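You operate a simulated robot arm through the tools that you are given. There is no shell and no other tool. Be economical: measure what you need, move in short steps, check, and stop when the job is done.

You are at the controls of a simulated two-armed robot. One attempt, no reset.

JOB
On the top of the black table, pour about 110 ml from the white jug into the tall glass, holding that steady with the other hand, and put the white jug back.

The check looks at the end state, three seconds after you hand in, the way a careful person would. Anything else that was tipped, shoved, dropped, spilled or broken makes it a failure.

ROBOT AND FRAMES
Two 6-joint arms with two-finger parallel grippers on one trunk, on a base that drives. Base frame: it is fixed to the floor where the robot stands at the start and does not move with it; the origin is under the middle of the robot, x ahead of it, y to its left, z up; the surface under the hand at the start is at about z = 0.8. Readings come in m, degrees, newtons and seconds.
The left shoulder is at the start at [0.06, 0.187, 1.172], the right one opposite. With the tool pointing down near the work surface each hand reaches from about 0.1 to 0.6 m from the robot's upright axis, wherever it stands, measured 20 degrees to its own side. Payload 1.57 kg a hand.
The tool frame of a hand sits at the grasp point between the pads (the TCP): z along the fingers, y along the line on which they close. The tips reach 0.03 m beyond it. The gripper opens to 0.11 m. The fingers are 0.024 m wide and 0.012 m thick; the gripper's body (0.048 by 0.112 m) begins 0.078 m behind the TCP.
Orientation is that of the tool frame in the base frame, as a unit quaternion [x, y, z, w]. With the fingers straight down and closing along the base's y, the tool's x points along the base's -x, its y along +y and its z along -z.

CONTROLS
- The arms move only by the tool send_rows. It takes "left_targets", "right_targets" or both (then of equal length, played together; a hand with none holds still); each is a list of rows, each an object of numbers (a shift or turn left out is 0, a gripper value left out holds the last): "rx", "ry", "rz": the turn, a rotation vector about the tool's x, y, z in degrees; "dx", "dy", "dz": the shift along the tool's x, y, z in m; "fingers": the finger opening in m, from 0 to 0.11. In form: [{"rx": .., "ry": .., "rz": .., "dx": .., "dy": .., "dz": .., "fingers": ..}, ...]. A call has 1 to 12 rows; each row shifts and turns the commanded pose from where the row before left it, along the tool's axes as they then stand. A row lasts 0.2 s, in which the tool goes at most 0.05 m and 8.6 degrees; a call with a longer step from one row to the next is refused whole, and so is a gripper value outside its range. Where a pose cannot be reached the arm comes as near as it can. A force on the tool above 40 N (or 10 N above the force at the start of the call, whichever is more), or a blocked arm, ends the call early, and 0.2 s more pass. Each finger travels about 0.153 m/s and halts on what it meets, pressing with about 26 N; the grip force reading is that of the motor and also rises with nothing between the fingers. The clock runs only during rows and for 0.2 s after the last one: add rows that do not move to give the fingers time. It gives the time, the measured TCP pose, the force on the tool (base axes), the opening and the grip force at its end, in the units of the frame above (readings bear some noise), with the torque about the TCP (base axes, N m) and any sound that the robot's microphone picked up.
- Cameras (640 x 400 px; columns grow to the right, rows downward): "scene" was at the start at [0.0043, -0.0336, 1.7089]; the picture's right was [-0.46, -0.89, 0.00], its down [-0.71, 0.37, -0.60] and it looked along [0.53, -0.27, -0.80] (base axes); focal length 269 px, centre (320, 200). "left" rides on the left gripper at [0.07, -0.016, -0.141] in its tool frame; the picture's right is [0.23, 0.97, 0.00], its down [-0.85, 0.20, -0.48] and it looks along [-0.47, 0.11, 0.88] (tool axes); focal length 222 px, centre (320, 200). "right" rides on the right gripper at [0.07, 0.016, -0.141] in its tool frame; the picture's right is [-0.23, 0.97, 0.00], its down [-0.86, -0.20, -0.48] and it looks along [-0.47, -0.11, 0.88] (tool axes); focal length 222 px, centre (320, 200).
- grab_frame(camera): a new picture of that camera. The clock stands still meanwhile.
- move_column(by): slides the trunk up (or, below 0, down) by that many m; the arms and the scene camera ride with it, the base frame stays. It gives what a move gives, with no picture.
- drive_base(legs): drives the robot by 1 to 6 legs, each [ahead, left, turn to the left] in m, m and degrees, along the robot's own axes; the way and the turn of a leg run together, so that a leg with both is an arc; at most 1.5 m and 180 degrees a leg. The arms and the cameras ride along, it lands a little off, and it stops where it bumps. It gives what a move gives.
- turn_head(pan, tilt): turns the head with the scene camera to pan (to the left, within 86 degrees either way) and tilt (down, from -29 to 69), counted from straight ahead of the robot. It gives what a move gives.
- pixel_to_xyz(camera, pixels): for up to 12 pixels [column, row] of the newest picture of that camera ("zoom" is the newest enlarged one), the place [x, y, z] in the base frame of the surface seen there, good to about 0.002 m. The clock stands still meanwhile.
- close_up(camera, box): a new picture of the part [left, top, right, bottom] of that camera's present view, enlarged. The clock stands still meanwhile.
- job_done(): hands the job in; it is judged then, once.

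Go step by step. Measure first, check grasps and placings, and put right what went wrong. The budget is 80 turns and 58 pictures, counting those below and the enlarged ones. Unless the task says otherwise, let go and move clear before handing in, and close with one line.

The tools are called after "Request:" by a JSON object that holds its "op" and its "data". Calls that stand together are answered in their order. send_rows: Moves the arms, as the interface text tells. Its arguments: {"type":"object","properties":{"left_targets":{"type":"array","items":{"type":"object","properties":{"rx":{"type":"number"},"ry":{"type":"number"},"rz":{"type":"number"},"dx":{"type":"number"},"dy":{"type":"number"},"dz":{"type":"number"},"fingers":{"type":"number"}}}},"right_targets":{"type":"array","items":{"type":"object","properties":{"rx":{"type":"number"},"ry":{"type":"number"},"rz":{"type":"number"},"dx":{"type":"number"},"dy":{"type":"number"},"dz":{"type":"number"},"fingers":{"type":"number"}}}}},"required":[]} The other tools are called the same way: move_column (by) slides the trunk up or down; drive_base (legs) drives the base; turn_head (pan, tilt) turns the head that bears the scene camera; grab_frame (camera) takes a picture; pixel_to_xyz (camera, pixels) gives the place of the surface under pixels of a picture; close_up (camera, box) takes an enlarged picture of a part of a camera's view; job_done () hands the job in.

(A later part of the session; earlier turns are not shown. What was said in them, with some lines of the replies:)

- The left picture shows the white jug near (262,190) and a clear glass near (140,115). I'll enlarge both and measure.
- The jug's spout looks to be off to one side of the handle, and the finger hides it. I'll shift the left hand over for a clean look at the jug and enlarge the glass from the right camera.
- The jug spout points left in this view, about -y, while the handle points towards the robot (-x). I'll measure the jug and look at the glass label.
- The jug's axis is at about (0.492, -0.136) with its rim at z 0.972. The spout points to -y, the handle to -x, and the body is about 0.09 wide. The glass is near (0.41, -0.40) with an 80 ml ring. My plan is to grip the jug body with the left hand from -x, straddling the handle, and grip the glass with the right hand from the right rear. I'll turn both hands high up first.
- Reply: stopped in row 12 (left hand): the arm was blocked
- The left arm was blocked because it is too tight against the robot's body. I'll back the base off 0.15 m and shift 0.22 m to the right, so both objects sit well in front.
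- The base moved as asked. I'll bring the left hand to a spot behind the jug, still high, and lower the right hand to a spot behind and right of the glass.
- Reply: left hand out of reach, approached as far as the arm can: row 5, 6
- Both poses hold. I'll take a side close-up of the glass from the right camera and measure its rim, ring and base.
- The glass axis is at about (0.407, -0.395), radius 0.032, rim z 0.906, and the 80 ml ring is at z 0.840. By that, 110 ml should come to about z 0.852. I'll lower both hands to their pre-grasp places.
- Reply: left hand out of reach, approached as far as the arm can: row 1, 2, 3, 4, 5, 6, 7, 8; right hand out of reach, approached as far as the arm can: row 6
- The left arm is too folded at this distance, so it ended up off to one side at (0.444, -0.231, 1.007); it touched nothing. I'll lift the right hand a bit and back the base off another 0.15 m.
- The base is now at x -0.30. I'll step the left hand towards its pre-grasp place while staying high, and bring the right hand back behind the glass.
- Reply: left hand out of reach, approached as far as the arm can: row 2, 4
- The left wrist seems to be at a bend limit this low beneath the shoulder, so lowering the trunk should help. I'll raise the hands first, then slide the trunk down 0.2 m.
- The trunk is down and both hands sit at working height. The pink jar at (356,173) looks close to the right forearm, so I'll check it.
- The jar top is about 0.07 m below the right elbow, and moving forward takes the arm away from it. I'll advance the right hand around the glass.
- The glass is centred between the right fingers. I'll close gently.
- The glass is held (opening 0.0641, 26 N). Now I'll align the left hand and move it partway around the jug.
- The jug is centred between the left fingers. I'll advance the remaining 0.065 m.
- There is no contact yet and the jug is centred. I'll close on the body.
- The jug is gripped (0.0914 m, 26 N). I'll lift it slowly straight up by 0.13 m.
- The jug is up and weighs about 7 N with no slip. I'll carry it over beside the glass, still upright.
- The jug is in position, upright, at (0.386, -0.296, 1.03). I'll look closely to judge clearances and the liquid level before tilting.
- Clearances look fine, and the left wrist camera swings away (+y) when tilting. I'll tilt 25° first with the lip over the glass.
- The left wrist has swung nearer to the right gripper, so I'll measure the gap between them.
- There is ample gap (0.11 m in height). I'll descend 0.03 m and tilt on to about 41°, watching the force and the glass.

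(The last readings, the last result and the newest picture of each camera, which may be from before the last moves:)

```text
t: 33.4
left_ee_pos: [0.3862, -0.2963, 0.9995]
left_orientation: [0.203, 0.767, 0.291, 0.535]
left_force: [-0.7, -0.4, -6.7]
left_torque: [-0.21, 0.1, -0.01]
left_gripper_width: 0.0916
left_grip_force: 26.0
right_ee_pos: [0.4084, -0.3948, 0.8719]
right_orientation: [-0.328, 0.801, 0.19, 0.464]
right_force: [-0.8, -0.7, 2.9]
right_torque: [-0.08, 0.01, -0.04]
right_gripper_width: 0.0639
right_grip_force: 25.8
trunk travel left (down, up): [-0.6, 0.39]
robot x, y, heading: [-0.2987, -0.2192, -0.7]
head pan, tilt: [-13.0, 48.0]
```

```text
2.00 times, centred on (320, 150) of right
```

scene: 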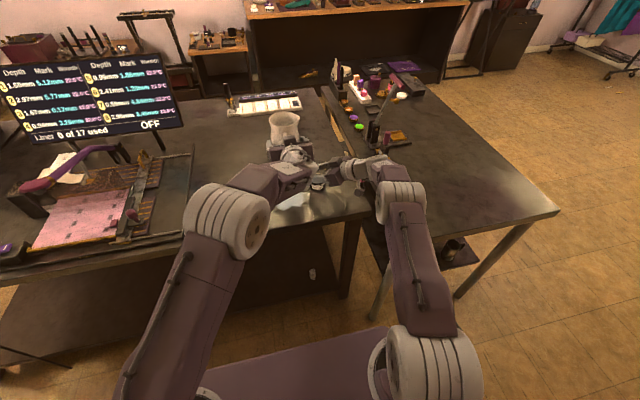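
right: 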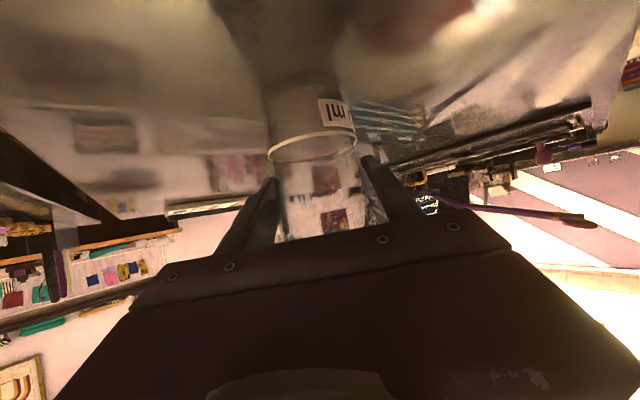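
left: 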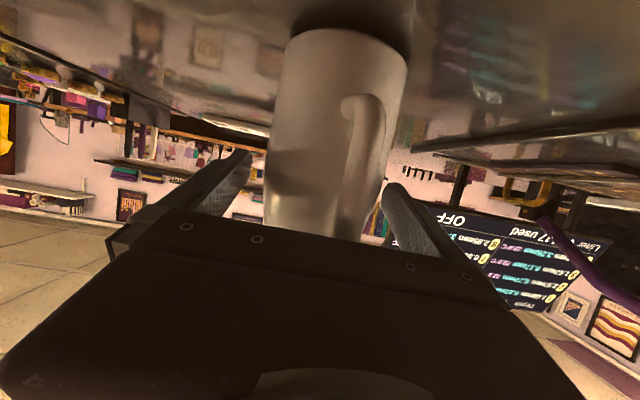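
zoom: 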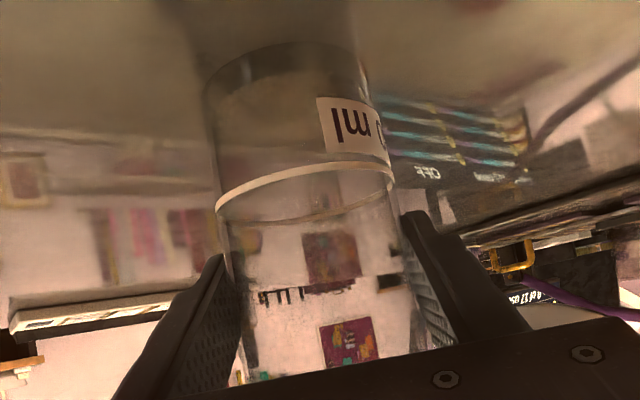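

Nothing has been poured at about 40°. I'll continue in small steps and look again.

Request:
{"op": "send_rows", "data": {"left_targets": [{"rx": -1.03, "rz": 2.82}, {"rx": -1.03, "rz": 2.82}, {"rx": -1.03, "rz": 2.82}, {}, {}]}}

Request:
{"op": "close_up", "data": {"camera": "right", "box": [220, 50, 420, 250]}}

Request:
{"op": "close_up", "data": {"camera": "scene", "box": [250, 95, 370, 215]}}

```text
t: 34.6
left_ee_pos: [0.3835, -0.2972, 0.9998]
left_orientation: [0.244, 0.741, 0.35, 0.518]
left_force: [-1.0, 0.5, -5.9]
left_torque: [-0.2, 0.12, -0.01]
left_gripper_width: 0.0914
left_grip_force: 26.0
right_ee_pos: [0.4091, -0.3949, 0.8715]
right_orientation: [-0.328, 0.801, 0.189, 0.463]
right_force: [-1.0, 0.6, 4.0]
right_torque: [-0.09, -0.01, -0.05]
right_gripper_width: 0.0638
right_grip_force: 26.1
trunk travel left (down, up): [-0.6, 0.39]
robot x, y, heading: [-0.2977, -0.2197, -0.6]
head pan, tilt: [-13.0, 48.0]
```

```text
2.00 times, centred on (320, 150) of right
```

zoom: 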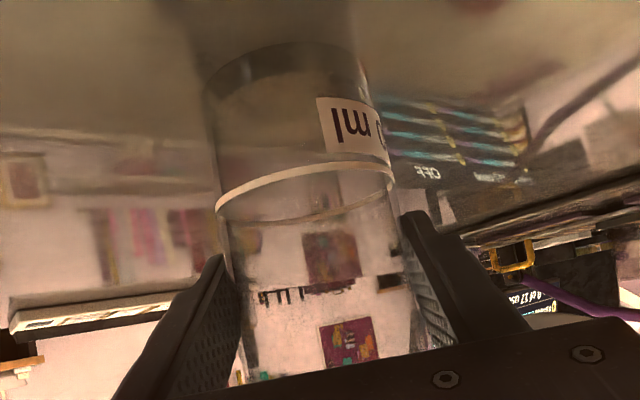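

```text
3.33 times, centred on (310, 155) of scene
```

zoom: 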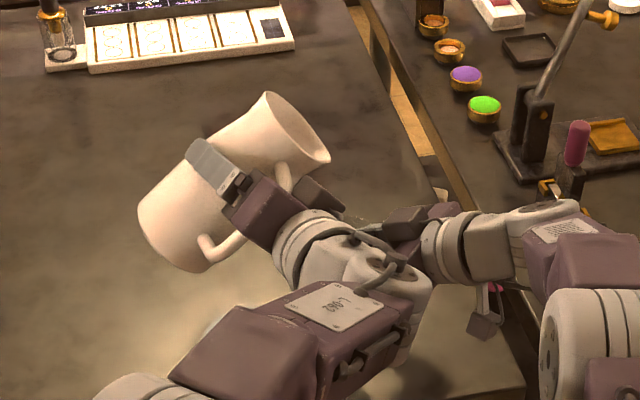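

Still nothing at 50°. The lip is at about (330,160) in the zoom. I'll measure the lip and the gaps to the right gripper before lowering a little.

Request:
{"op": "pixel_to_xyz", "data": {"camera": "zoom", "pixels": [[328, 158], [335, 208], [385, 265], [405, 300], [420, 290], [400, 215], [410, 240], [430, 270], [405, 265], [300, 150]]}}

```text
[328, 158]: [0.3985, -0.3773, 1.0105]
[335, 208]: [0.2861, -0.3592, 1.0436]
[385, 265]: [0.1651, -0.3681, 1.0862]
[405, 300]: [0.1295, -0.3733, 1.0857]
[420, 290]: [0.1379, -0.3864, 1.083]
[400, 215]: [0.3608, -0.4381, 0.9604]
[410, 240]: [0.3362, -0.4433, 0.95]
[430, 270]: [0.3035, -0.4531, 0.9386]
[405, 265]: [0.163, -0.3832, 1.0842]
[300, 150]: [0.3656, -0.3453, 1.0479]
```

Lip is at (0.399, -0.377, 1.011) with plenty of gap. I'll lower 0.03 m, shift +x 8 mm, then tilt on 5° more.

Request:
{"op": "send_rows", "data": {"left_targets": [{"dx": 0.0077, "dy": -0.0115, "dz": 0.007}, {"dx": 0.0077, "dy": -0.0115, "dz": 0.007}, {"rx": -0.86, "rz": 2.35}, {"rx": -0.86, "rz": 2.35}, {}, {}]}}

Request:
{"op": "close_up", "data": {"camera": "right", "box": [220, 50, 420, 250]}}

```text
t: 36.0
left_ee_pos: [0.3931, -0.2965, 0.9681]
left_orientation: [0.266, 0.725, 0.382, 0.507]
left_force: [-0.5, 0.7, -7.0]
left_torque: [-0.21, 0.13, -0.03]
left_gripper_width: 0.0914
left_grip_force: 26.3
right_ee_pos: [0.4098, -0.3948, 0.8726]
right_orientation: [-0.328, 0.801, 0.189, 0.463]
right_force: [0.0, 0.8, 4.0]
right_torque: [-0.07, -0.06, -0.02]
right_gripper_width: 0.064
right_grip_force: 25.5
trunk travel left (down, up): [-0.6, 0.39]
robot x, y, heading: [-0.2965, -0.221, -0.4]
head pan, tilt: [-13.0, 48.0]
```

```text
2.00 times, centred on (320, 150) of right
```

zoom: 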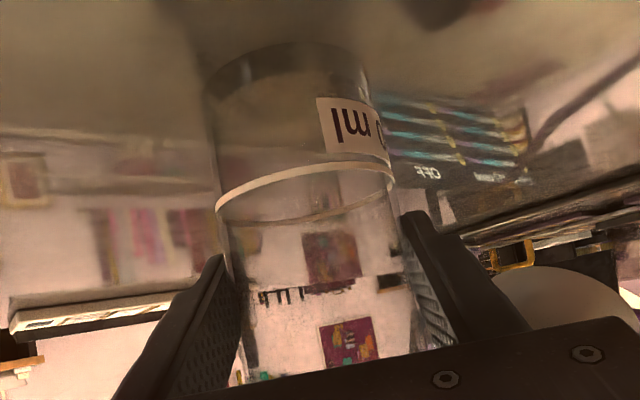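

Still dry at 55°. I'll tilt another 5°.

Request:
{"op": "send_rows", "data": {"left_targets": [{"rx": -0.86, "rz": 2.35}, {"rx": -0.86, "rz": 2.35}, {}, {}]}}

Request:
{"op": "close_up", "data": {"camera": "right", "box": [220, 50, 420, 250]}}

```text
t: 37.0
left_ee_pos: [0.3931, -0.2959, 0.969]
left_orientation: [0.288, 0.708, 0.414, 0.494]
left_force: [0.2, 0.1, -6.2]
left_torque: [-0.2, 0.11, -0.02]
left_gripper_width: 0.0918
left_grip_force: 26.1
right_ee_pos: [0.4103, -0.3947, 0.8715]
right_orientation: [-0.328, 0.801, 0.189, 0.464]
right_force: [-0.7, 0.5, 2.6]
right_torque: [-0.06, -0.06, -0.05]
right_gripper_width: 0.0639
right_grip_force: 25.4
trunk travel left (down, up): [-0.6, 0.39]
robot x, y, heading: [-0.3006, -0.2238, -0.4]
head pan, tilt: [-13.0, 48.0]
```

```text
2.00 times, centred on (320, 150) of right
```

zoom: 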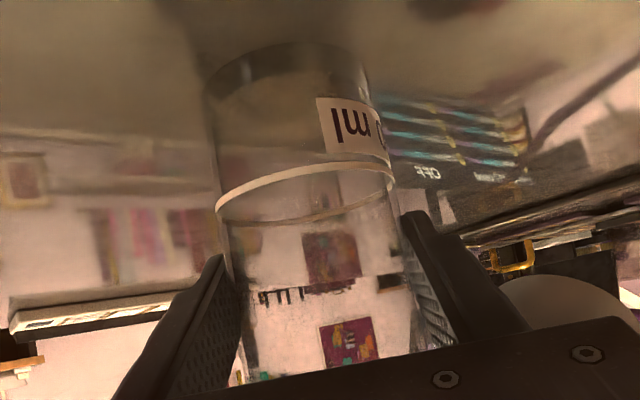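

Request:
{"op": "send_rows", "data": {"left_targets": [{"rx": -0.86, "rz": 2.35}, {"rx": -0.86, "rz": 2.35}, {}, {}]}}

Request:
{"op": "close_up", "data": {"camera": "right", "box": [220, 50, 420, 250]}}

Request:
{"op": "close_up", "data": {"camera": "scene", "box": [250, 95, 370, 215]}}

```text
t: 38.0
left_ee_pos: [0.3935, -0.2981, 0.9699]
left_orientation: [0.309, 0.689, 0.444, 0.482]
left_force: [0.2, 0.5, -7.4]
left_torque: [-0.25, 0.13, 0.0]
left_gripper_width: 0.0916
left_grip_force: 26.1
right_ee_pos: [0.4093, -0.3955, 0.8711]
right_orientation: [-0.328, 0.801, 0.189, 0.463]
right_force: [0.1, -0.1, 2.9]
right_torque: [-0.08, -0.12, -0.01]
right_gripper_width: 0.0638
right_grip_force: 25.8
trunk travel left (down, up): [-0.6, 0.39]
robot x, y, heading: [-0.3011, -0.2204, -0.2]
head pan, tilt: [-13.0, 48.0]
```

```text
2.00 times, centred on (320, 150) of right
```

zoom: 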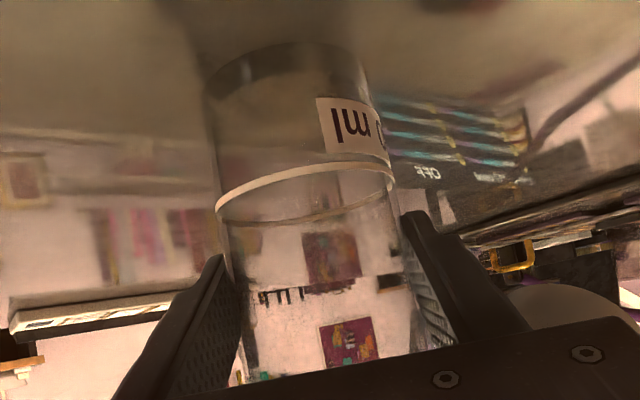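

```text
3.33 times, centred on (310, 155) of scene
```

zoom: 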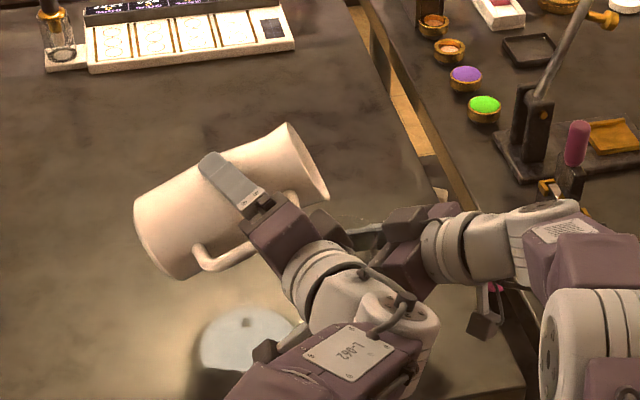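

Still dry at 65°. I'll step on more finely.

Request:
{"op": "send_rows", "data": {"left_targets": [{"rx": -0.68, "rz": 1.88}, {"rx": -0.68, "rz": 1.88}, {}, {}]}}

Request:
{"op": "close_up", "data": {"camera": "right", "box": [220, 50, 420, 250]}}

```text
t: 39.0
left_ee_pos: [0.392, -0.2961, 0.9695]
left_orientation: [0.327, 0.673, 0.468, 0.469]
left_force: [-0.8, 0.0, -6.1]
left_torque: [-0.2, 0.08, 0.03]
left_gripper_width: 0.0916
left_grip_force: 26.1
right_ee_pos: [0.4108, -0.395, 0.8712]
right_orientation: [-0.328, 0.801, 0.189, 0.464]
right_force: [-0.5, -0.4, 3.4]
right_torque: [-0.1, -0.09, -0.03]
right_gripper_width: 0.0639
right_grip_force: 25.9
trunk travel left (down, up): [-0.6, 0.39]
robot x, y, heading: [-0.3, -0.2159, -0.5]
head pan, tilt: [-13.0, 48.0]
```

```text
2.00 times, centred on (320, 150) of right
```

zoom: 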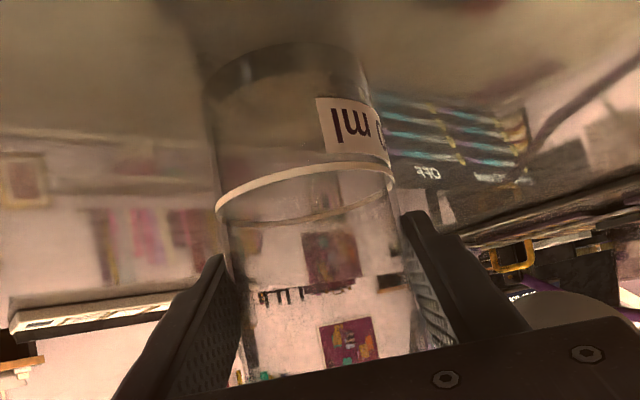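

Request:
{"op": "send_rows", "data": {"left_targets": [{"rx": -0.68, "rz": 1.88}, {"rx": -0.68, "rz": 1.88}, {}, {}]}}

Request:
{"op": "close_up", "data": {"camera": "right", "box": [220, 50, 420, 250]}}

```text
t: 40.0
left_ee_pos: [0.3926, -0.2957, 0.9692]
left_orientation: [0.342, 0.657, 0.491, 0.458]
left_force: [-0.3, 0.5, -6.1]
left_torque: [-0.21, 0.09, 0.0]
left_gripper_width: 0.0913
left_grip_force: 25.9
right_ee_pos: [0.4092, -0.3948, 0.8714]
right_orientation: [-0.327, 0.801, 0.189, 0.464]
right_force: [0.0, -0.3, 2.3]
right_torque: [-0.06, -0.08, -0.03]
right_gripper_width: 0.064
right_grip_force: 26.6
trunk travel left (down, up): [-0.6, 0.39]
robot x, y, heading: [-0.3004, -0.2199, -0.6]
head pan, tilt: [-13.0, 48.0]
```

```text
2.00 times, centred on (320, 150) of right
```

zoom: 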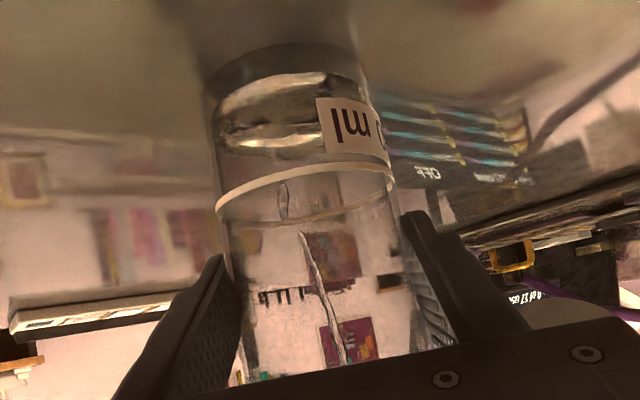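

It is pouring: a thin stream enters the glass and liquid has reached about row 150 in the zoom. I'll hold still briefly.

Request:
{"op": "send_rows", "data": {"left_targets": [{}, {}]}}

Request:
{"op": "close_up", "data": {"camera": "right", "box": [220, 50, 420, 250]}}

```text
t: 40.6
left_ee_pos: [0.3924, -0.297, 0.9693]
left_orientation: [0.343, 0.658, 0.49, 0.458]
left_force: [0.4, 0.5, -6.8]
left_torque: [-0.23, 0.09, 0.0]
left_gripper_width: 0.0916
left_grip_force: 25.8
right_ee_pos: [0.4098, -0.3957, 0.8724]
right_orientation: [-0.328, 0.801, 0.189, 0.463]
right_force: [0.2, 0.2, 2.6]
right_torque: [-0.07, -0.08, -0.05]
right_gripper_width: 0.064
right_grip_force: 26.1
trunk travel left (down, up): [-0.6, 0.39]
robot x, y, heading: [-0.2995, -0.2194, -0.4]
head pan, tilt: [-13.0, 48.0]
```

```text
2.00 times, centred on (320, 150) of right
```

zoom: 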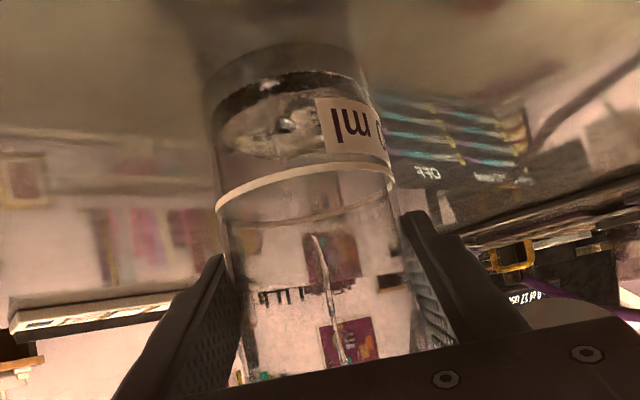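

The level's far edge is now near row 160 (the ring's far edge is near 218) and the stream is thinning. I'll tilt 2.5° more.

Request:
{"op": "send_rows", "data": {"left_targets": [{"rx": -0.43, "rz": 1.18}, {"rx": -0.43, "rz": 1.18}, {}, {}]}}

Request:
{"op": "close_up", "data": {"camera": "right", "box": [220, 50, 420, 250]}}

```text
t: 41.6
left_ee_pos: [0.3926, -0.2971, 0.9684]
left_orientation: [0.353, 0.645, 0.505, 0.451]
left_force: [-0.3, -0.2, -5.6]
left_torque: [-0.17, 0.12, -0.02]
left_gripper_width: 0.0915
left_grip_force: 26.3
right_ee_pos: [0.4095, -0.3948, 0.8717]
right_orientation: [-0.328, 0.801, 0.189, 0.463]
right_force: [-0.5, -0.5, 2.0]
right_torque: [-0.07, -0.06, -0.01]
right_gripper_width: 0.064
right_grip_force: 26.1
trunk travel left (down, up): [-0.6, 0.39]
robot x, y, heading: [-0.2999, -0.2213, -0.4]
head pan, tilt: [-13.0, 48.0]
```

```text
2.00 times, centred on (320, 150) of right
```

zoom: 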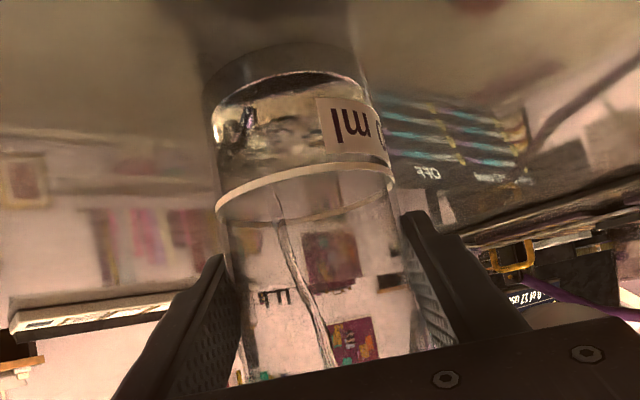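

The stream is good and stays inside the glass. I'll hold for another 0.6 s.

Request:
{"op": "send_rows", "data": {"left_targets": [{}, {}]}}

Request:
{"op": "close_up", "data": {"camera": "right", "box": [220, 50, 420, 250]}}

```text
t: 42.2
left_ee_pos: [0.3929, -0.2954, 0.9693]
left_orientation: [0.353, 0.646, 0.504, 0.452]
left_force: [0.6, 0.3, -6.0]
left_torque: [-0.18, 0.12, 0.01]
left_gripper_width: 0.0914
left_grip_force: 26.1
right_ee_pos: [0.4095, -0.396, 0.8715]
right_orientation: [-0.328, 0.801, 0.189, 0.463]
right_force: [-0.2, -0.1, 2.3]
right_torque: [-0.04, -0.02, 0.01]
right_gripper_width: 0.0641
right_grip_force: 26.2
trunk travel left (down, up): [-0.6, 0.39]
robot x, y, heading: [-0.2996, -0.223, -0.4]
head pan, tilt: [-13.0, 48.0]
```

```text
2.00 times, centred on (320, 150) of right
```

zoom: 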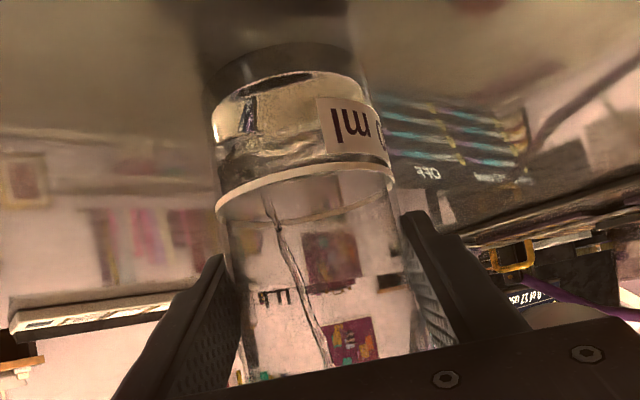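

The level keeps rising and is still below the ring. I'll hold another 0.6 s.

Request:
{"op": "send_rows", "data": {"left_targets": [{}, {}]}}

Request:
{"op": "close_up", "data": {"camera": "right", "box": [250, 60, 390, 200]}}

```text
t: 42.8
left_ee_pos: [0.3934, -0.2969, 0.9688]
left_orientation: [0.352, 0.646, 0.505, 0.451]
left_force: [0.5, 0.2, -4.8]
left_torque: [-0.2, 0.11, -0.04]
left_gripper_width: 0.0916
left_grip_force: 26.0
right_ee_pos: [0.4096, -0.396, 0.8718]
right_orientation: [-0.328, 0.801, 0.189, 0.464]
right_force: [-0.5, -0.3, 2.1]
right_torque: [-0.05, -0.06, 0.01]
right_gripper_width: 0.0641
right_grip_force: 25.7
trunk travel left (down, up): [-0.6, 0.39]
robot x, y, heading: [-0.2987, -0.2197, -0.5]
head pan, tilt: [-13.0, 48.0]
```

```text
2.86 times, centred on (320, 130) of right
```

zoom: 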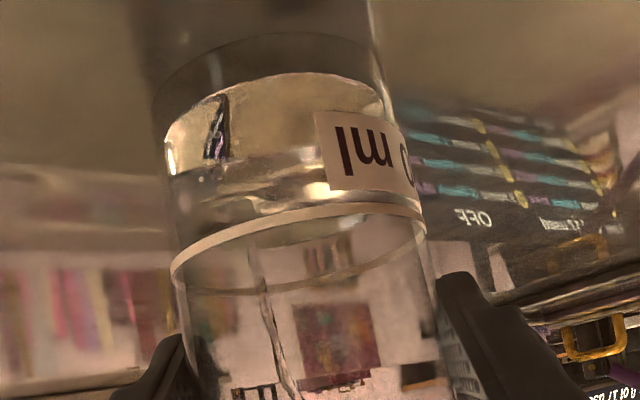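

The surface is nearing the ring. I'll try to measure its height.

Request:
{"op": "pixel_to_xyz", "data": {"camera": "zoom", "pixels": [[240, 175], [230, 210], [280, 205], [300, 185], [260, 225], [240, 150], [220, 190], [300, 90], [180, 150], [275, 215], [200, 250], [175, 275]]}}

Request:
{"op": "send_rows", "data": {"left_targets": [{}, {}]}}

Request:
{"op": "close_up", "data": {"camera": "right", "box": [250, 60, 390, 200]}}

```text
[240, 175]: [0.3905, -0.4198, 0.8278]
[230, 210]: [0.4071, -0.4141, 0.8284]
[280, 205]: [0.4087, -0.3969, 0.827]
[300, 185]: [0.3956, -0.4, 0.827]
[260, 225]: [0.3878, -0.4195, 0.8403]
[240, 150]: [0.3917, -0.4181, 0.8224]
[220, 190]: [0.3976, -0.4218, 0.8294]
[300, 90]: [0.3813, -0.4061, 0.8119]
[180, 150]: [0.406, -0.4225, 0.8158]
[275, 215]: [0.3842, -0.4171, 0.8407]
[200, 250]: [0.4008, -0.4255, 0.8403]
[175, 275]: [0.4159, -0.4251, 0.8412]
```

```text
t: 43.4
left_ee_pos: [0.3927, -0.2981, 0.9688]
left_orientation: [0.353, 0.646, 0.505, 0.451]
left_force: [-1.1, -0.3, -7.1]
left_torque: [-0.16, 0.12, -0.03]
left_gripper_width: 0.0915
left_grip_force: 26.0
right_ee_pos: [0.4096, -0.3954, 0.8714]
right_orientation: [-0.329, 0.801, 0.19, 0.463]
right_force: [-0.1, -0.4, 2.0]
right_torque: [-0.06, -0.05, -0.01]
right_gripper_width: 0.0642
right_grip_force: 26.0
trunk travel left (down, up): [-0.6, 0.39]
robot x, y, heading: [-0.2971, -0.22, -0.1]
head pan, tilt: [-13.0, 48.0]
```

```text
2.86 times, centred on (320, 130) of right
```

zoom: 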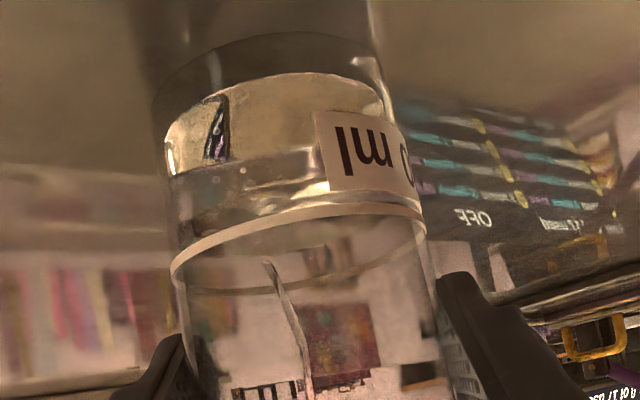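

The surface measured z 0.8275, about 46 ml, and the target is about 0.852. I'll measure the newer picture and continue with a 1.5° tilt.

Request:
{"op": "pixel_to_xyz", "data": {"camera": "zoom", "pixels": [[240, 185], [230, 210], [280, 190], [300, 190], [220, 195], [250, 195]]}}

Request:
{"op": "send_rows", "data": {"left_targets": [{"rx": -0.51, "rz": 1.41}, {}, {}]}}

Request:
{"op": "close_up", "data": {"camera": "right", "box": [250, 60, 390, 200]}}

```text
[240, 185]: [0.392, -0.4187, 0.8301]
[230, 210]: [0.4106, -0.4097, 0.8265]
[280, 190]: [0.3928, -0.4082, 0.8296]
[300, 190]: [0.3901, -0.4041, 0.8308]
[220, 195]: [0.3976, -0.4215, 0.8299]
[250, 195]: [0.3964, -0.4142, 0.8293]
```

```text
t: 44.2
left_ee_pos: [0.3939, -0.2966, 0.9685]
left_orientation: [0.358, 0.64, 0.514, 0.446]
left_force: [-0.5, 0.3, -5.7]
left_torque: [-0.17, 0.08, -0.02]
left_gripper_width: 0.0914
left_grip_force: 25.6
right_ee_pos: [0.4086, -0.3957, 0.8722]
right_orientation: [-0.328, 0.802, 0.189, 0.463]
right_force: [-0.7, -0.5, 1.4]
right_torque: [-0.01, -0.08, -0.02]
right_gripper_width: 0.0639
right_grip_force: 26.0
trunk travel left (down, up): [-0.6, 0.39]
robot x, y, heading: [-0.3004, -0.221, -0.5]
head pan, tilt: [-13.0, 48.0]
```

```text
2.86 times, centred on (320, 130) of right
```

zoom: 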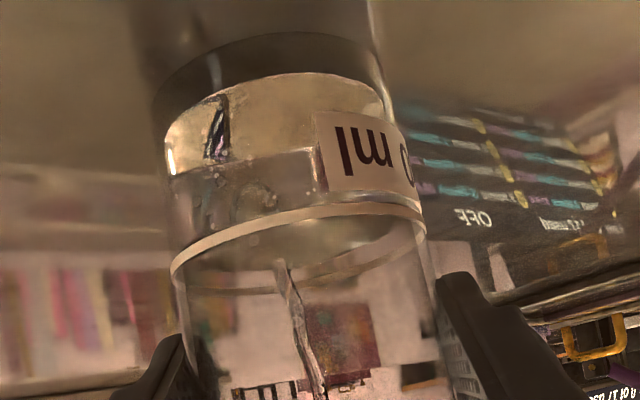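

Request:
{"op": "pixel_to_xyz", "data": {"camera": "zoom", "pixels": [[240, 190], [210, 200], [280, 190], [255, 200], [300, 245], [340, 240], [265, 240], [230, 265]]}}

Request:
{"op": "send_rows", "data": {"left_targets": [{}, {}, {}]}}

Request:
{"op": "close_up", "data": {"camera": "right", "box": [250, 60, 390, 200]}}

```text
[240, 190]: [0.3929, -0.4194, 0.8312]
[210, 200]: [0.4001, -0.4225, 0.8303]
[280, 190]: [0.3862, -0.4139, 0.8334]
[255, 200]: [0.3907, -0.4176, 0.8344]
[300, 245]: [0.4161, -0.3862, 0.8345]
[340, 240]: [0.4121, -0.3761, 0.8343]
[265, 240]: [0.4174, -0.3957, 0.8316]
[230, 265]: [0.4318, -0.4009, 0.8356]
```

```text
t: 45.0
left_ee_pos: [0.3932, -0.2958, 0.9685]
left_orientation: [0.359, 0.64, 0.513, 0.445]
left_force: [-0.3, 0.5, -6.1]
left_torque: [-0.15, 0.13, 0.01]
left_gripper_width: 0.0916
left_grip_force: 25.3
right_ee_pos: [0.4098, -0.3957, 0.8726]
right_orientation: [-0.328, 0.801, 0.189, 0.464]
right_force: [-1.4, -1.3, 2.2]
right_torque: [-0.1, -0.08, -0.03]
right_gripper_width: 0.064
right_grip_force: 26.1
trunk travel left (down, up): [-0.6, 0.39]
robot x, y, heading: [-0.2978, -0.2179, -0.3]
head pan, tilt: [-13.0, 48.0]
```

```text
2.86 times, centred on (320, 130) of right
```

zoom: 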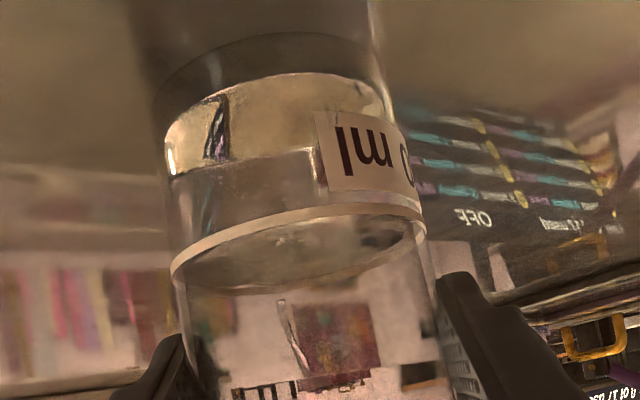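

The stream has nearly stopped again. I'll measure, then tilt 2° more and wait for it to run out.

Request:
{"op": "pixel_to_xyz", "data": {"camera": "zoom", "pixels": [[300, 240], [340, 240], [265, 240], [280, 250], [320, 250], [360, 235]]}}

Request:
{"op": "send_rows", "data": {"left_targets": [{"rx": -0.6, "rz": 1.65}, {}, {}, {}, {}]}}

Request:
{"op": "close_up", "data": {"camera": "right", "box": [250, 60, 390, 200]}}

```text
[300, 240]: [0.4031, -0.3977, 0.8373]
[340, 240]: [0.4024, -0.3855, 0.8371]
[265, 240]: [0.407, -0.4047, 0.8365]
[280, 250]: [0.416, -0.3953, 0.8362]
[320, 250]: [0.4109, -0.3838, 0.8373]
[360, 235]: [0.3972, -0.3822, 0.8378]
```

```text
t: 46.2
left_ee_pos: [0.3937, -0.2961, 0.969]
left_orientation: [0.365, 0.632, 0.523, 0.44]
left_force: [-0.1, -0.2, -6.4]
left_torque: [-0.15, 0.11, 0.01]
left_gripper_width: 0.0916
left_grip_force: 25.6
right_ee_pos: [0.4101, -0.3955, 0.8715]
right_orientation: [-0.328, 0.801, 0.189, 0.463]
right_force: [-0.2, -0.8, 0.5]
right_torque: [-0.05, -0.06, 0.0]
right_gripper_width: 0.0639
right_grip_force: 25.8
trunk travel left (down, up): [-0.6, 0.39]
robot x, y, heading: [-0.3021, -0.2232, -0.5]
head pan, tilt: [-13.0, 48.0]
```

```text
2.86 times, centred on (320, 130) of right
```

zoom: 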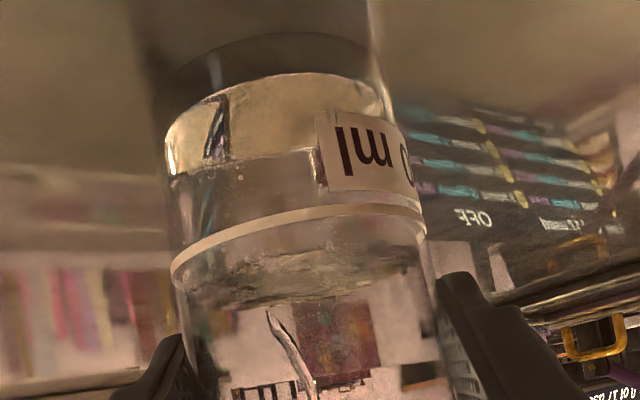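

Request:
{"op": "pixel_to_xyz", "data": {"camera": "zoom", "pixels": [[300, 255], [340, 255], [265, 265], [280, 270], [320, 265], [360, 250], [290, 260], [330, 270]]}}

Request:
{"op": "send_rows", "data": {"left_targets": [{}, {}]}}

Request:
{"op": "close_up", "data": {"camera": "right", "box": [250, 60, 390, 200]}}

```text
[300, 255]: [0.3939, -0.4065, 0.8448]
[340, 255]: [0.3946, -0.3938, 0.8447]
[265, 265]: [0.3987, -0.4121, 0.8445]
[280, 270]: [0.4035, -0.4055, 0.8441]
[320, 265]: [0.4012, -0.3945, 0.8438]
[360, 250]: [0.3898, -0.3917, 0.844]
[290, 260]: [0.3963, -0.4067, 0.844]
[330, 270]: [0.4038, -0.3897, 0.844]
```

```text
t: 46.8
left_ee_pos: [0.3931, -0.2954, 0.9674]
left_orientation: [0.365, 0.631, 0.523, 0.441]
left_force: [-0.1, -0.3, -6.4]
left_torque: [-0.15, 0.1, 0.0]
left_gripper_width: 0.0916
left_grip_force: 26.3
right_ee_pos: [0.41, -0.3944, 0.8712]
right_orientation: [-0.328, 0.801, 0.189, 0.463]
right_force: [-0.4, -0.2, 1.9]
right_torque: [-0.07, -0.07, -0.01]
right_gripper_width: 0.0642
right_grip_force: 26.2
trunk travel left (down, up): [-0.6, 0.39]
robot x, y, heading: [-0.2985, -0.2182, -0.3]
head pan, tilt: [-13.0, 48.0]
```

```text
2.86 times, centred on (320, 130) of right
```

zoom: 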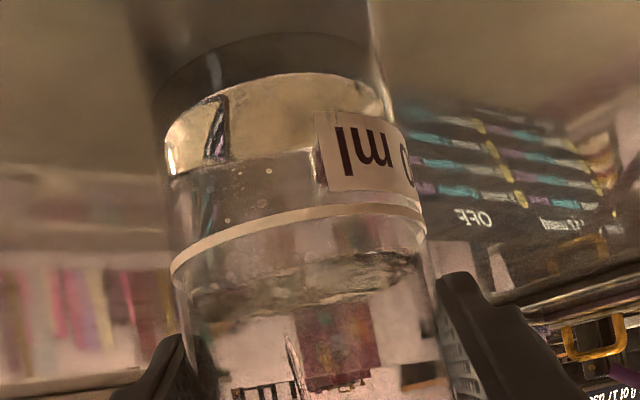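

Surface was at 0.844 (about 90 ml) and still creeping up. I'll measure the new picture and tilt another 1°.

Request:
{"op": "pixel_to_xyz", "data": {"camera": "zoom", "pixels": [[300, 265], [340, 260], [265, 275], [280, 280], [320, 270], [360, 265], [290, 290], [330, 280]]}}

Request:
{"op": "send_rows", "data": {"left_targets": [{"rx": -0.34, "rz": 0.94}, {}, {}]}}

Request:
{"op": "close_up", "data": {"camera": "right", "box": [250, 60, 390, 200]}}

```text
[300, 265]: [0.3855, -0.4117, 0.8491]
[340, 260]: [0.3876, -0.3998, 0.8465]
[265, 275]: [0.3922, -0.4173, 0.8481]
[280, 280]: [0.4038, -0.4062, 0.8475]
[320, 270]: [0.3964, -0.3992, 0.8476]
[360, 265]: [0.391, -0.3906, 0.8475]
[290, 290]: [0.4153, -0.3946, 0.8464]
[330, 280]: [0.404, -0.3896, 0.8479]
```

```text
t: 47.6
left_ee_pos: [0.3928, -0.2965, 0.9694]
left_orientation: [0.369, 0.627, 0.529, 0.436]
left_force: [-0.4, -1.1, -5.6]
left_torque: [-0.23, 0.09, 0.01]
left_gripper_width: 0.0915
left_grip_force: 26.1
right_ee_pos: [0.4107, -0.395, 0.871]
right_orientation: [-0.328, 0.801, 0.19, 0.463]
right_force: [-0.9, -0.4, 1.5]
right_torque: [-0.06, -0.05, -0.01]
right_gripper_width: 0.064
right_grip_force: 26.2
trunk travel left (down, up): [-0.6, 0.39]
robot x, y, heading: [-0.2992, -0.2184, -0.6]
head pan, tilt: [-13.0, 48.0]
```

```text
2.86 times, centred on (320, 130) of right
```

zoom: 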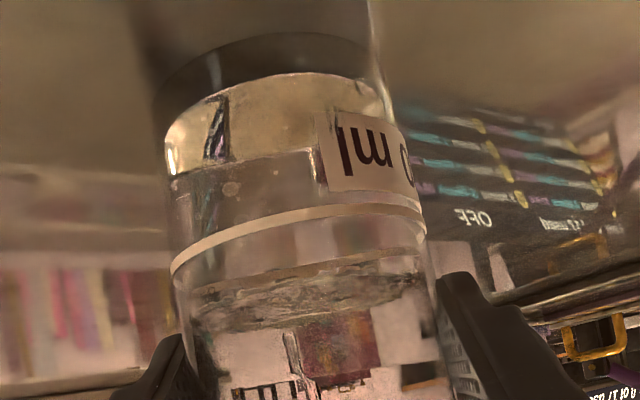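

Request:
{"op": "pixel_to_xyz", "data": {"camera": "zoom", "pixels": [[300, 280], [340, 275], [265, 290], [280, 300], [320, 285], [360, 280], [290, 310], [330, 300]]}}

```text
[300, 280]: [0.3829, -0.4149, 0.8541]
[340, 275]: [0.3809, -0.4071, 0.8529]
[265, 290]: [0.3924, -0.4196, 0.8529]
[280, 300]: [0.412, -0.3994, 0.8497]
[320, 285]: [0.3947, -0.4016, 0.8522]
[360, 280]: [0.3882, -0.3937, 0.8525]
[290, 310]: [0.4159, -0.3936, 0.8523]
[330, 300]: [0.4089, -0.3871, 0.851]
```

The surface is at about 0.852, the target. I'll tilt back at once and lift.

Request:
{"op": "send_rows", "data": {"left_targets": [{"rx": 2.74, "rz": -7.52}, {"rx": 2.74, "rz": -7.52}, {"rx": 2.39, "rz": -6.58}, {"dx": -0.0157, "dy": 0.025, "dz": -0.0057}, {"dx": -0.0157, "dy": 0.025, "dz": -0.0057}, {}]}}

Request:
{"op": "close_up", "data": {"camera": "right", "box": [250, 60, 390, 200]}}

```text
t: 49.0
left_ee_pos: [0.3925, -0.2968, 1.0285]
left_orientation: [0.274, 0.72, 0.393, 0.502]
left_force: [0.2, 1.1, -5.4]
left_torque: [-0.18, 0.05, 0.0]
left_gripper_width: 0.0913
left_grip_force: 26.4
right_ee_pos: [0.4084, -0.3951, 0.8703]
right_orientation: [-0.329, 0.801, 0.19, 0.463]
right_force: [-0.5, -0.3, 1.5]
right_torque: [-0.05, -0.01, -0.02]
right_gripper_width: 0.0638
right_grip_force: 26.1
trunk travel left (down, up): [-0.6, 0.39]
robot x, y, heading: [-0.2986, -0.22, -0.6]
head pan, tilt: [-13.0, 48.0]
```

```text
2.86 times, centred on (320, 130) of right
```

zoom: 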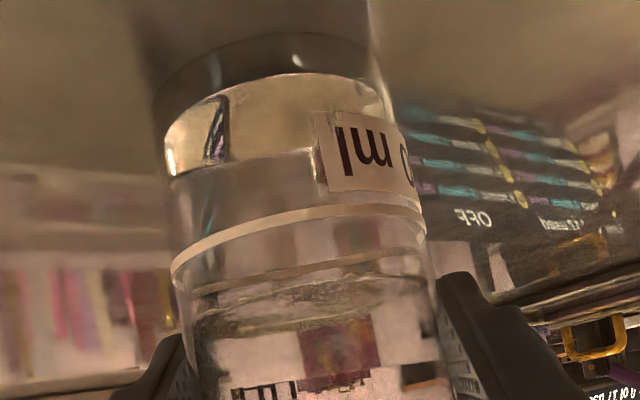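

The stream has stopped. I'll measure the level and bring the jug upright.

Request:
{"op": "pixel_to_xyz", "data": {"camera": "zoom", "pixels": [[300, 290], [340, 285], [280, 305], [320, 295], [360, 285], [290, 315], [330, 305], [250, 310]]}}

Request:
{"op": "send_rows", "data": {"left_targets": [{"rx": 2.05, "rz": -5.64}, {"rx": 2.05, "rz": -5.64}, {"rx": 2.05, "rz": -5.64}, {"rx": 2.05, "rz": -5.64}, {"rx": 2.05, "rz": -5.64}, {"rx": 2.05, "rz": -5.64}, {"rx": 2.05, "rz": -5.64}, {"rx": 2.05, "rz": -5.64}, {"rx": 2.05, "rz": -5.64}, {"rx": 1.03, "rz": -2.82}, {}]}}

```text
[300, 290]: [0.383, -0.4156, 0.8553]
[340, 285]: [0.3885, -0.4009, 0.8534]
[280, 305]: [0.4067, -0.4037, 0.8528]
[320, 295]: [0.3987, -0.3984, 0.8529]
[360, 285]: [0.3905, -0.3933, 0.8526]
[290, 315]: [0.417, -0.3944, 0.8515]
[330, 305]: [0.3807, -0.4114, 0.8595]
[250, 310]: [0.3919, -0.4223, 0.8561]
```

```text
t: 51.4
left_ee_pos: [0.3937, -0.2967, 1.0295]
left_orientation: [0.0, 0.819, 0.003, 0.573]
left_force: [-0.6, 0.3, -5.6]
left_torque: [0.01, 0.09, 0.02]
left_gripper_width: 0.0915
left_grip_force: 25.9
right_ee_pos: [0.4089, -0.3952, 0.8719]
right_orientation: [-0.328, 0.801, 0.189, 0.464]
right_force: [-1.7, 0.0, 0.0]
right_torque: [-0.02, 0.0, 0.01]
right_gripper_width: 0.0639
right_grip_force: 25.6
trunk travel left (down, up): [-0.6, 0.39]
robot x, y, heading: [-0.2995, -0.217, -0.6]
head pan, tilt: [-13.0, 48.0]
```

The level is 0.8528, about 112 ml, and the jug is upright and about 1 N lighter. I'll carry it back above its old place.

Request:
{"op": "send_rows", "data": {"left_targets": [{"dx": -0.0008, "dz": 0.0021, "dy": 0.0047}, {"dx": -0.0015, "dz": 0.0042, "dy": 0.0094}, {"dx": -0.003, "dz": 0.0083, "dy": 0.0188}, {"dx": -0.003, "dz": 0.0083, "dy": 0.0188}, {"dx": -0.003, "dz": 0.0083, "dy": 0.0188}, {"dx": -0.003, "dz": 0.0083, "dy": 0.0188}, {"dx": -0.003, "dz": 0.0083, "dy": 0.0188}, {"dx": -0.003, "dz": 0.0083, "dy": 0.0188}, {"dx": -0.003, "dz": 0.0083, "dy": 0.0188}, {"dx": -0.0015, "dz": 0.0042, "dy": 0.0094}, {"dx": -0.0008, "dz": 0.0021, "dy": 0.0047}, {}]}}

Request:
{"op": "send_rows", "data": {"left_targets": [{"dx": 0.0094, "dz": 0.0034}, {"dx": 0.0188, "dz": 0.0068}, {"dx": 0.0188, "dz": 0.0068}, {"dx": 0.0188, "dz": 0.0068}, {"dx": 0.0188, "dz": 0.0068}, {"dx": 0.0141, "dz": 0.0051}, {"dx": 0.0094, "dz": 0.0034}, {}, {}]}}

```text
t: 54.0
left_ee_pos: [0.4682, -0.1357, 1.0292]
left_orientation: [0.0, 0.82, 0.003, 0.573]
left_force: [0.1, -0.5, -5.2]
left_torque: [0.02, 0.09, -0.01]
left_gripper_width: 0.0913
left_grip_force: 25.8
right_ee_pos: [0.4105, -0.3945, 0.8716]
right_orientation: [-0.328, 0.801, 0.189, 0.463]
right_force: [0.1, -0.4, 0.9]
right_torque: [-0.06, -0.08, -0.03]
right_gripper_width: 0.064
right_grip_force: 25.9
trunk travel left (down, up): [-0.6, 0.39]
robot x, y, heading: [-0.2988, -0.2212, -0.6]
head pan, tilt: [-13.0, 48.0]
```

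```text
t: 56.0
left_ee_pos: [0.468, -0.1359, 0.9136]
left_orientation: [0.0, 0.82, 0.003, 0.573]
left_force: [-0.3, -0.2, -5.1]
left_torque: [-0.01, 0.12, -0.01]
left_gripper_width: 0.091
left_grip_force: 26.0
right_ee_pos: [0.4094, -0.3963, 0.871]
right_orientation: [-0.328, 0.801, 0.189, 0.463]
right_force: [-0.4, -0.2, 1.4]
right_torque: [-0.05, -0.08, -0.04]
right_gripper_width: 0.0638
right_grip_force: 26.0
trunk travel left (down, up): [-0.6, 0.39]
robot x, y, heading: [-0.2996, -0.2199, -0.3]
head pan, tilt: [-13.0, 48.0]
```

Height is now 0.9136, about 14 mm above the grasp height. I'll lower gently the rest of the way, watching the force.

Request:
{"op": "send_rows", "data": {"left_targets": [{"dx": 0.0056, "dz": 0.0021}, {"dx": 0.0038, "dz": 0.0014}, {"dx": 0.0019, "dz": 0.0007}, {"dx": 0.0014, "dz": 0.0005}, {}, {}]}}

```text
t: 57.4
left_ee_pos: [0.4684, -0.1377, 0.9008]
left_orientation: [0.001, 0.82, 0.002, 0.573]
left_force: [0.1, -0.5, -5.5]
left_torque: [0.01, 0.06, 0.01]
left_gripper_width: 0.0915
left_grip_force: 26.2
right_ee_pos: [0.4092, -0.3951, 0.8713]
right_orientation: [-0.328, 0.801, 0.189, 0.464]
right_force: [-0.7, -0.1, 0.7]
right_torque: [0.01, -0.1, -0.06]
right_gripper_width: 0.0639
right_grip_force: 26.1
trunk travel left (down, up): [-0.6, 0.39]
robot x, y, heading: [-0.3005, -0.221, -0.7]
head pan, tilt: [-13.0, 48.0]
```

Request:
{"op": "send_rows", "data": {"left_targets": [{"dx": 0.0011, "dz": 0.0004}, {"dx": 0.0009, "dz": 0.0003}, {}, {}]}}

```text
t: 58.4
left_ee_pos: [0.4668, -0.1361, 0.9011]
left_orientation: [0.001, 0.819, 0.002, 0.574]
left_force: [2.4, 1.2, 4.1]
left_torque: [0.39, -0.07, -0.07]
left_gripper_width: 0.0913
left_grip_force: 26.4
right_ee_pos: [0.4081, -0.3957, 0.8724]
right_orientation: [-0.329, 0.801, 0.19, 0.463]
right_force: [-0.5, 0.6, 0.6]
right_torque: [0.0, 0.03, -0.01]
right_gripper_width: 0.0643
right_grip_force: 26.3
trunk travel left (down, up): [-0.6, 0.39]
robot x, y, heading: [-0.2961, -0.2164, -0.4]
head pan, tilt: [-13.0, 48.0]
```

The jug has touched down (force now +4 N). I'll ease up 0.7 mm and open gently.

Request:
{"op": "send_rows", "data": {"left_targets": [{"dx": -0.0007, "dz": -0.0002}, {"fingers": 0.093}, {"fingers": 0.096}, {"fingers": 0.102}, {"fingers": 0.11}, {}]}}

Request:
{"op": "close_up", "data": {"camera": "scene", "box": [180, 95, 380, 230]}}

```text
t: 59.8
left_ee_pos: [0.4674, -0.1357, 0.8988]
left_orientation: [0.001, 0.819, 0.003, 0.574]
left_force: [-0.6, -0.3, -0.8]
left_torque: [-0.01, 0.0, -0.01]
left_gripper_width: 0.1098
left_grip_force: 0.1
right_ee_pos: [0.4081, -0.3947, 0.8719]
right_orientation: [-0.328, 0.801, 0.189, 0.463]
right_force: [0.6, 0.0, 0.3]
right_torque: [0.0, 0.03, 0.0]
right_gripper_width: 0.0635
right_grip_force: 25.9
trunk travel left (down, up): [-0.6, 0.39]
robot x, y, heading: [-0.3009, -0.22, -0.7]
head pan, tilt: [-13.0, 48.0]
```

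```text
2.96 times, centred on (280, 162) of scene
```

zoom: 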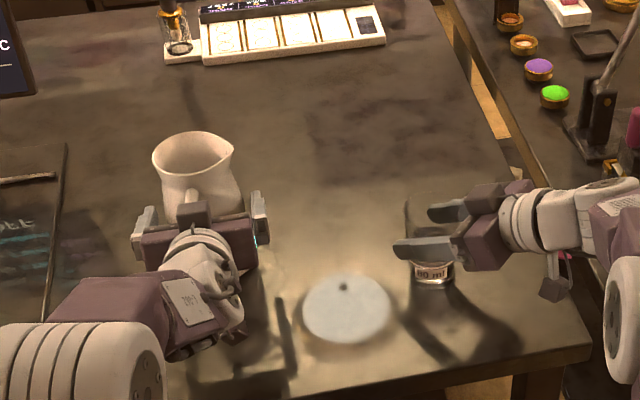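

The jug stands in its place. I'll back the left hand out and open the right hand from the glass.

Request:
{"op": "send_rows", "data": {"left_targets": [{"dx": 0.0077, "dz": -0.0212}, {"dx": 0.0077, "dz": -0.0212}, {"dx": 0.0077, "dz": -0.0212}, {"dx": 0.0077, "dz": -0.0212}, {"dx": 0.0077, "dz": -0.0212}, {"dx": 0.0077, "dz": -0.0212}, {}, {}], "right_targets": [{"fingers": 0.0645}, {"fingers": 0.066}, {"fingers": 0.069}, {"fingers": 0.075}, {"fingers": 0.085}, {"fingers": 0.1}, {"fingers": 0.11}, {}]}}

Request:
{"op": "close_up", "data": {"camera": "right", "box": [220, 50, 420, 250]}}

```text
t: 61.6
left_ee_pos: [0.3322, -0.137, 0.9001]
left_orientation: [0.001, 0.82, 0.007, 0.572]
left_force: [0.9, 0.0, 0.2]
left_torque: [-0.04, 0.02, -0.02]
left_gripper_width: 0.11
left_grip_force: 0.1
right_ee_pos: [0.4088, -0.3949, 0.8718]
right_orientation: [-0.329, 0.8, 0.19, 0.464]
right_force: [-0.1, -0.7, -0.7]
right_torque: [-0.01, 0.03, -0.02]
right_gripper_width: 0.1099
right_grip_force: 0.1
trunk travel left (down, up): [-0.6, 0.39]
robot x, y, heading: [-0.2991, -0.2228, -0.5]
head pan, tilt: [-13.0, 48.0]
```

```text
2.00 times, centred on (320, 150) of right
```

zoom: 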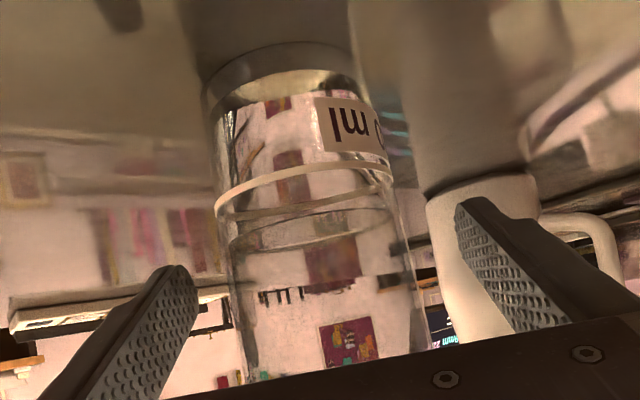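

The glass stands free and the still level shows as the ellipse around (320,230), above the ring. I'll measure it and then retreat the right hand along its incoming path.

Request:
{"op": "pixel_to_xyz", "data": {"camera": "zoom", "pixels": [[320, 230], [290, 235], [350, 228], [270, 238], [230, 243], [310, 245], [390, 215]]}}

Request:
{"op": "send_rows", "data": {"right_targets": [{"dx": 0.0077, "dy": -0.0004, "dz": -0.0179}, {"dx": 0.0077, "dy": -0.0004, "dz": -0.0179}, {"dx": 0.0077, "dy": -0.0004, "dz": -0.0179}, {"dx": 0.0077, "dy": -0.0004, "dz": -0.0179}, {"dx": 0.0077, "dy": -0.0004, "dz": -0.0179}, {"dx": 0.0077, "dy": -0.0004, "dz": -0.0179}, {}]}}

Request:
{"op": "close_up", "data": {"camera": "scene", "box": [180, 80, 420, 230]}}

```text
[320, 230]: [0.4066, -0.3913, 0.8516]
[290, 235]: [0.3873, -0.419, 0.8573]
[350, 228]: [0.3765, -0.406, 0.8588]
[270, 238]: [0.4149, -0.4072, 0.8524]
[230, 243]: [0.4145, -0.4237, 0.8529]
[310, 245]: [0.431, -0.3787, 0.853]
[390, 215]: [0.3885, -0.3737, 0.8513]
```

```text
t: 63.2
left_ee_pos: [0.3307, -0.1375, 0.9002]
left_orientation: [0.0, 0.821, 0.009, 0.572]
left_force: [-0.4, -0.7, 0.1]
left_torque: [-0.01, 0.0, 0.03]
left_gripper_width: 0.11
left_grip_force: 0.0
right_ee_pos: [0.3261, -0.4796, 0.8855]
right_orientation: [-0.329, 0.8, 0.19, 0.464]
right_force: [-0.6, 1.1, -0.3]
right_torque: [0.0, 0.0, -0.03]
right_gripper_width: 0.1098
right_grip_force: 0.1
trunk travel left (down, up): [-0.6, 0.39]
robot x, y, heading: [-0.2975, -0.2199, -0.4]
head pan, tilt: [-13.0, 48.0]
```

```text
2.67 times, centred on (300, 155) of scene
```

zoom: 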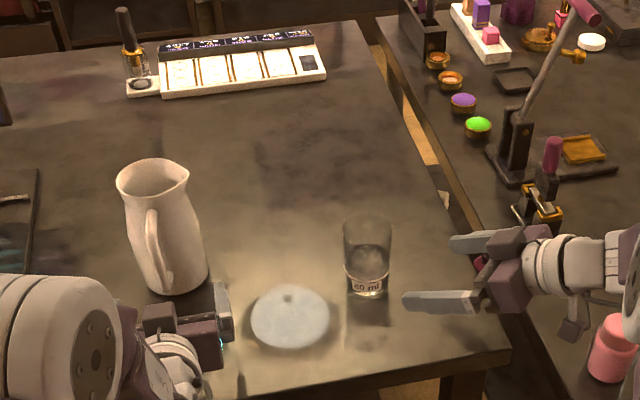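

The glass stands upright with its level at about z 0.852, roughly 110 ml. The jug is back in its place, I see no spill, both hands are clear and the pink jar is untouched. I'm handing in.

Request:
{"op": "job_done", "data": {}}

```text
The job is handed in.
```

I poured about 110 ml from the white jug into the tall glass while the right hand held it, put the jug back where it stood, and moved both hands clear; the amount is judged from the liquid level against the 80 ml ring.
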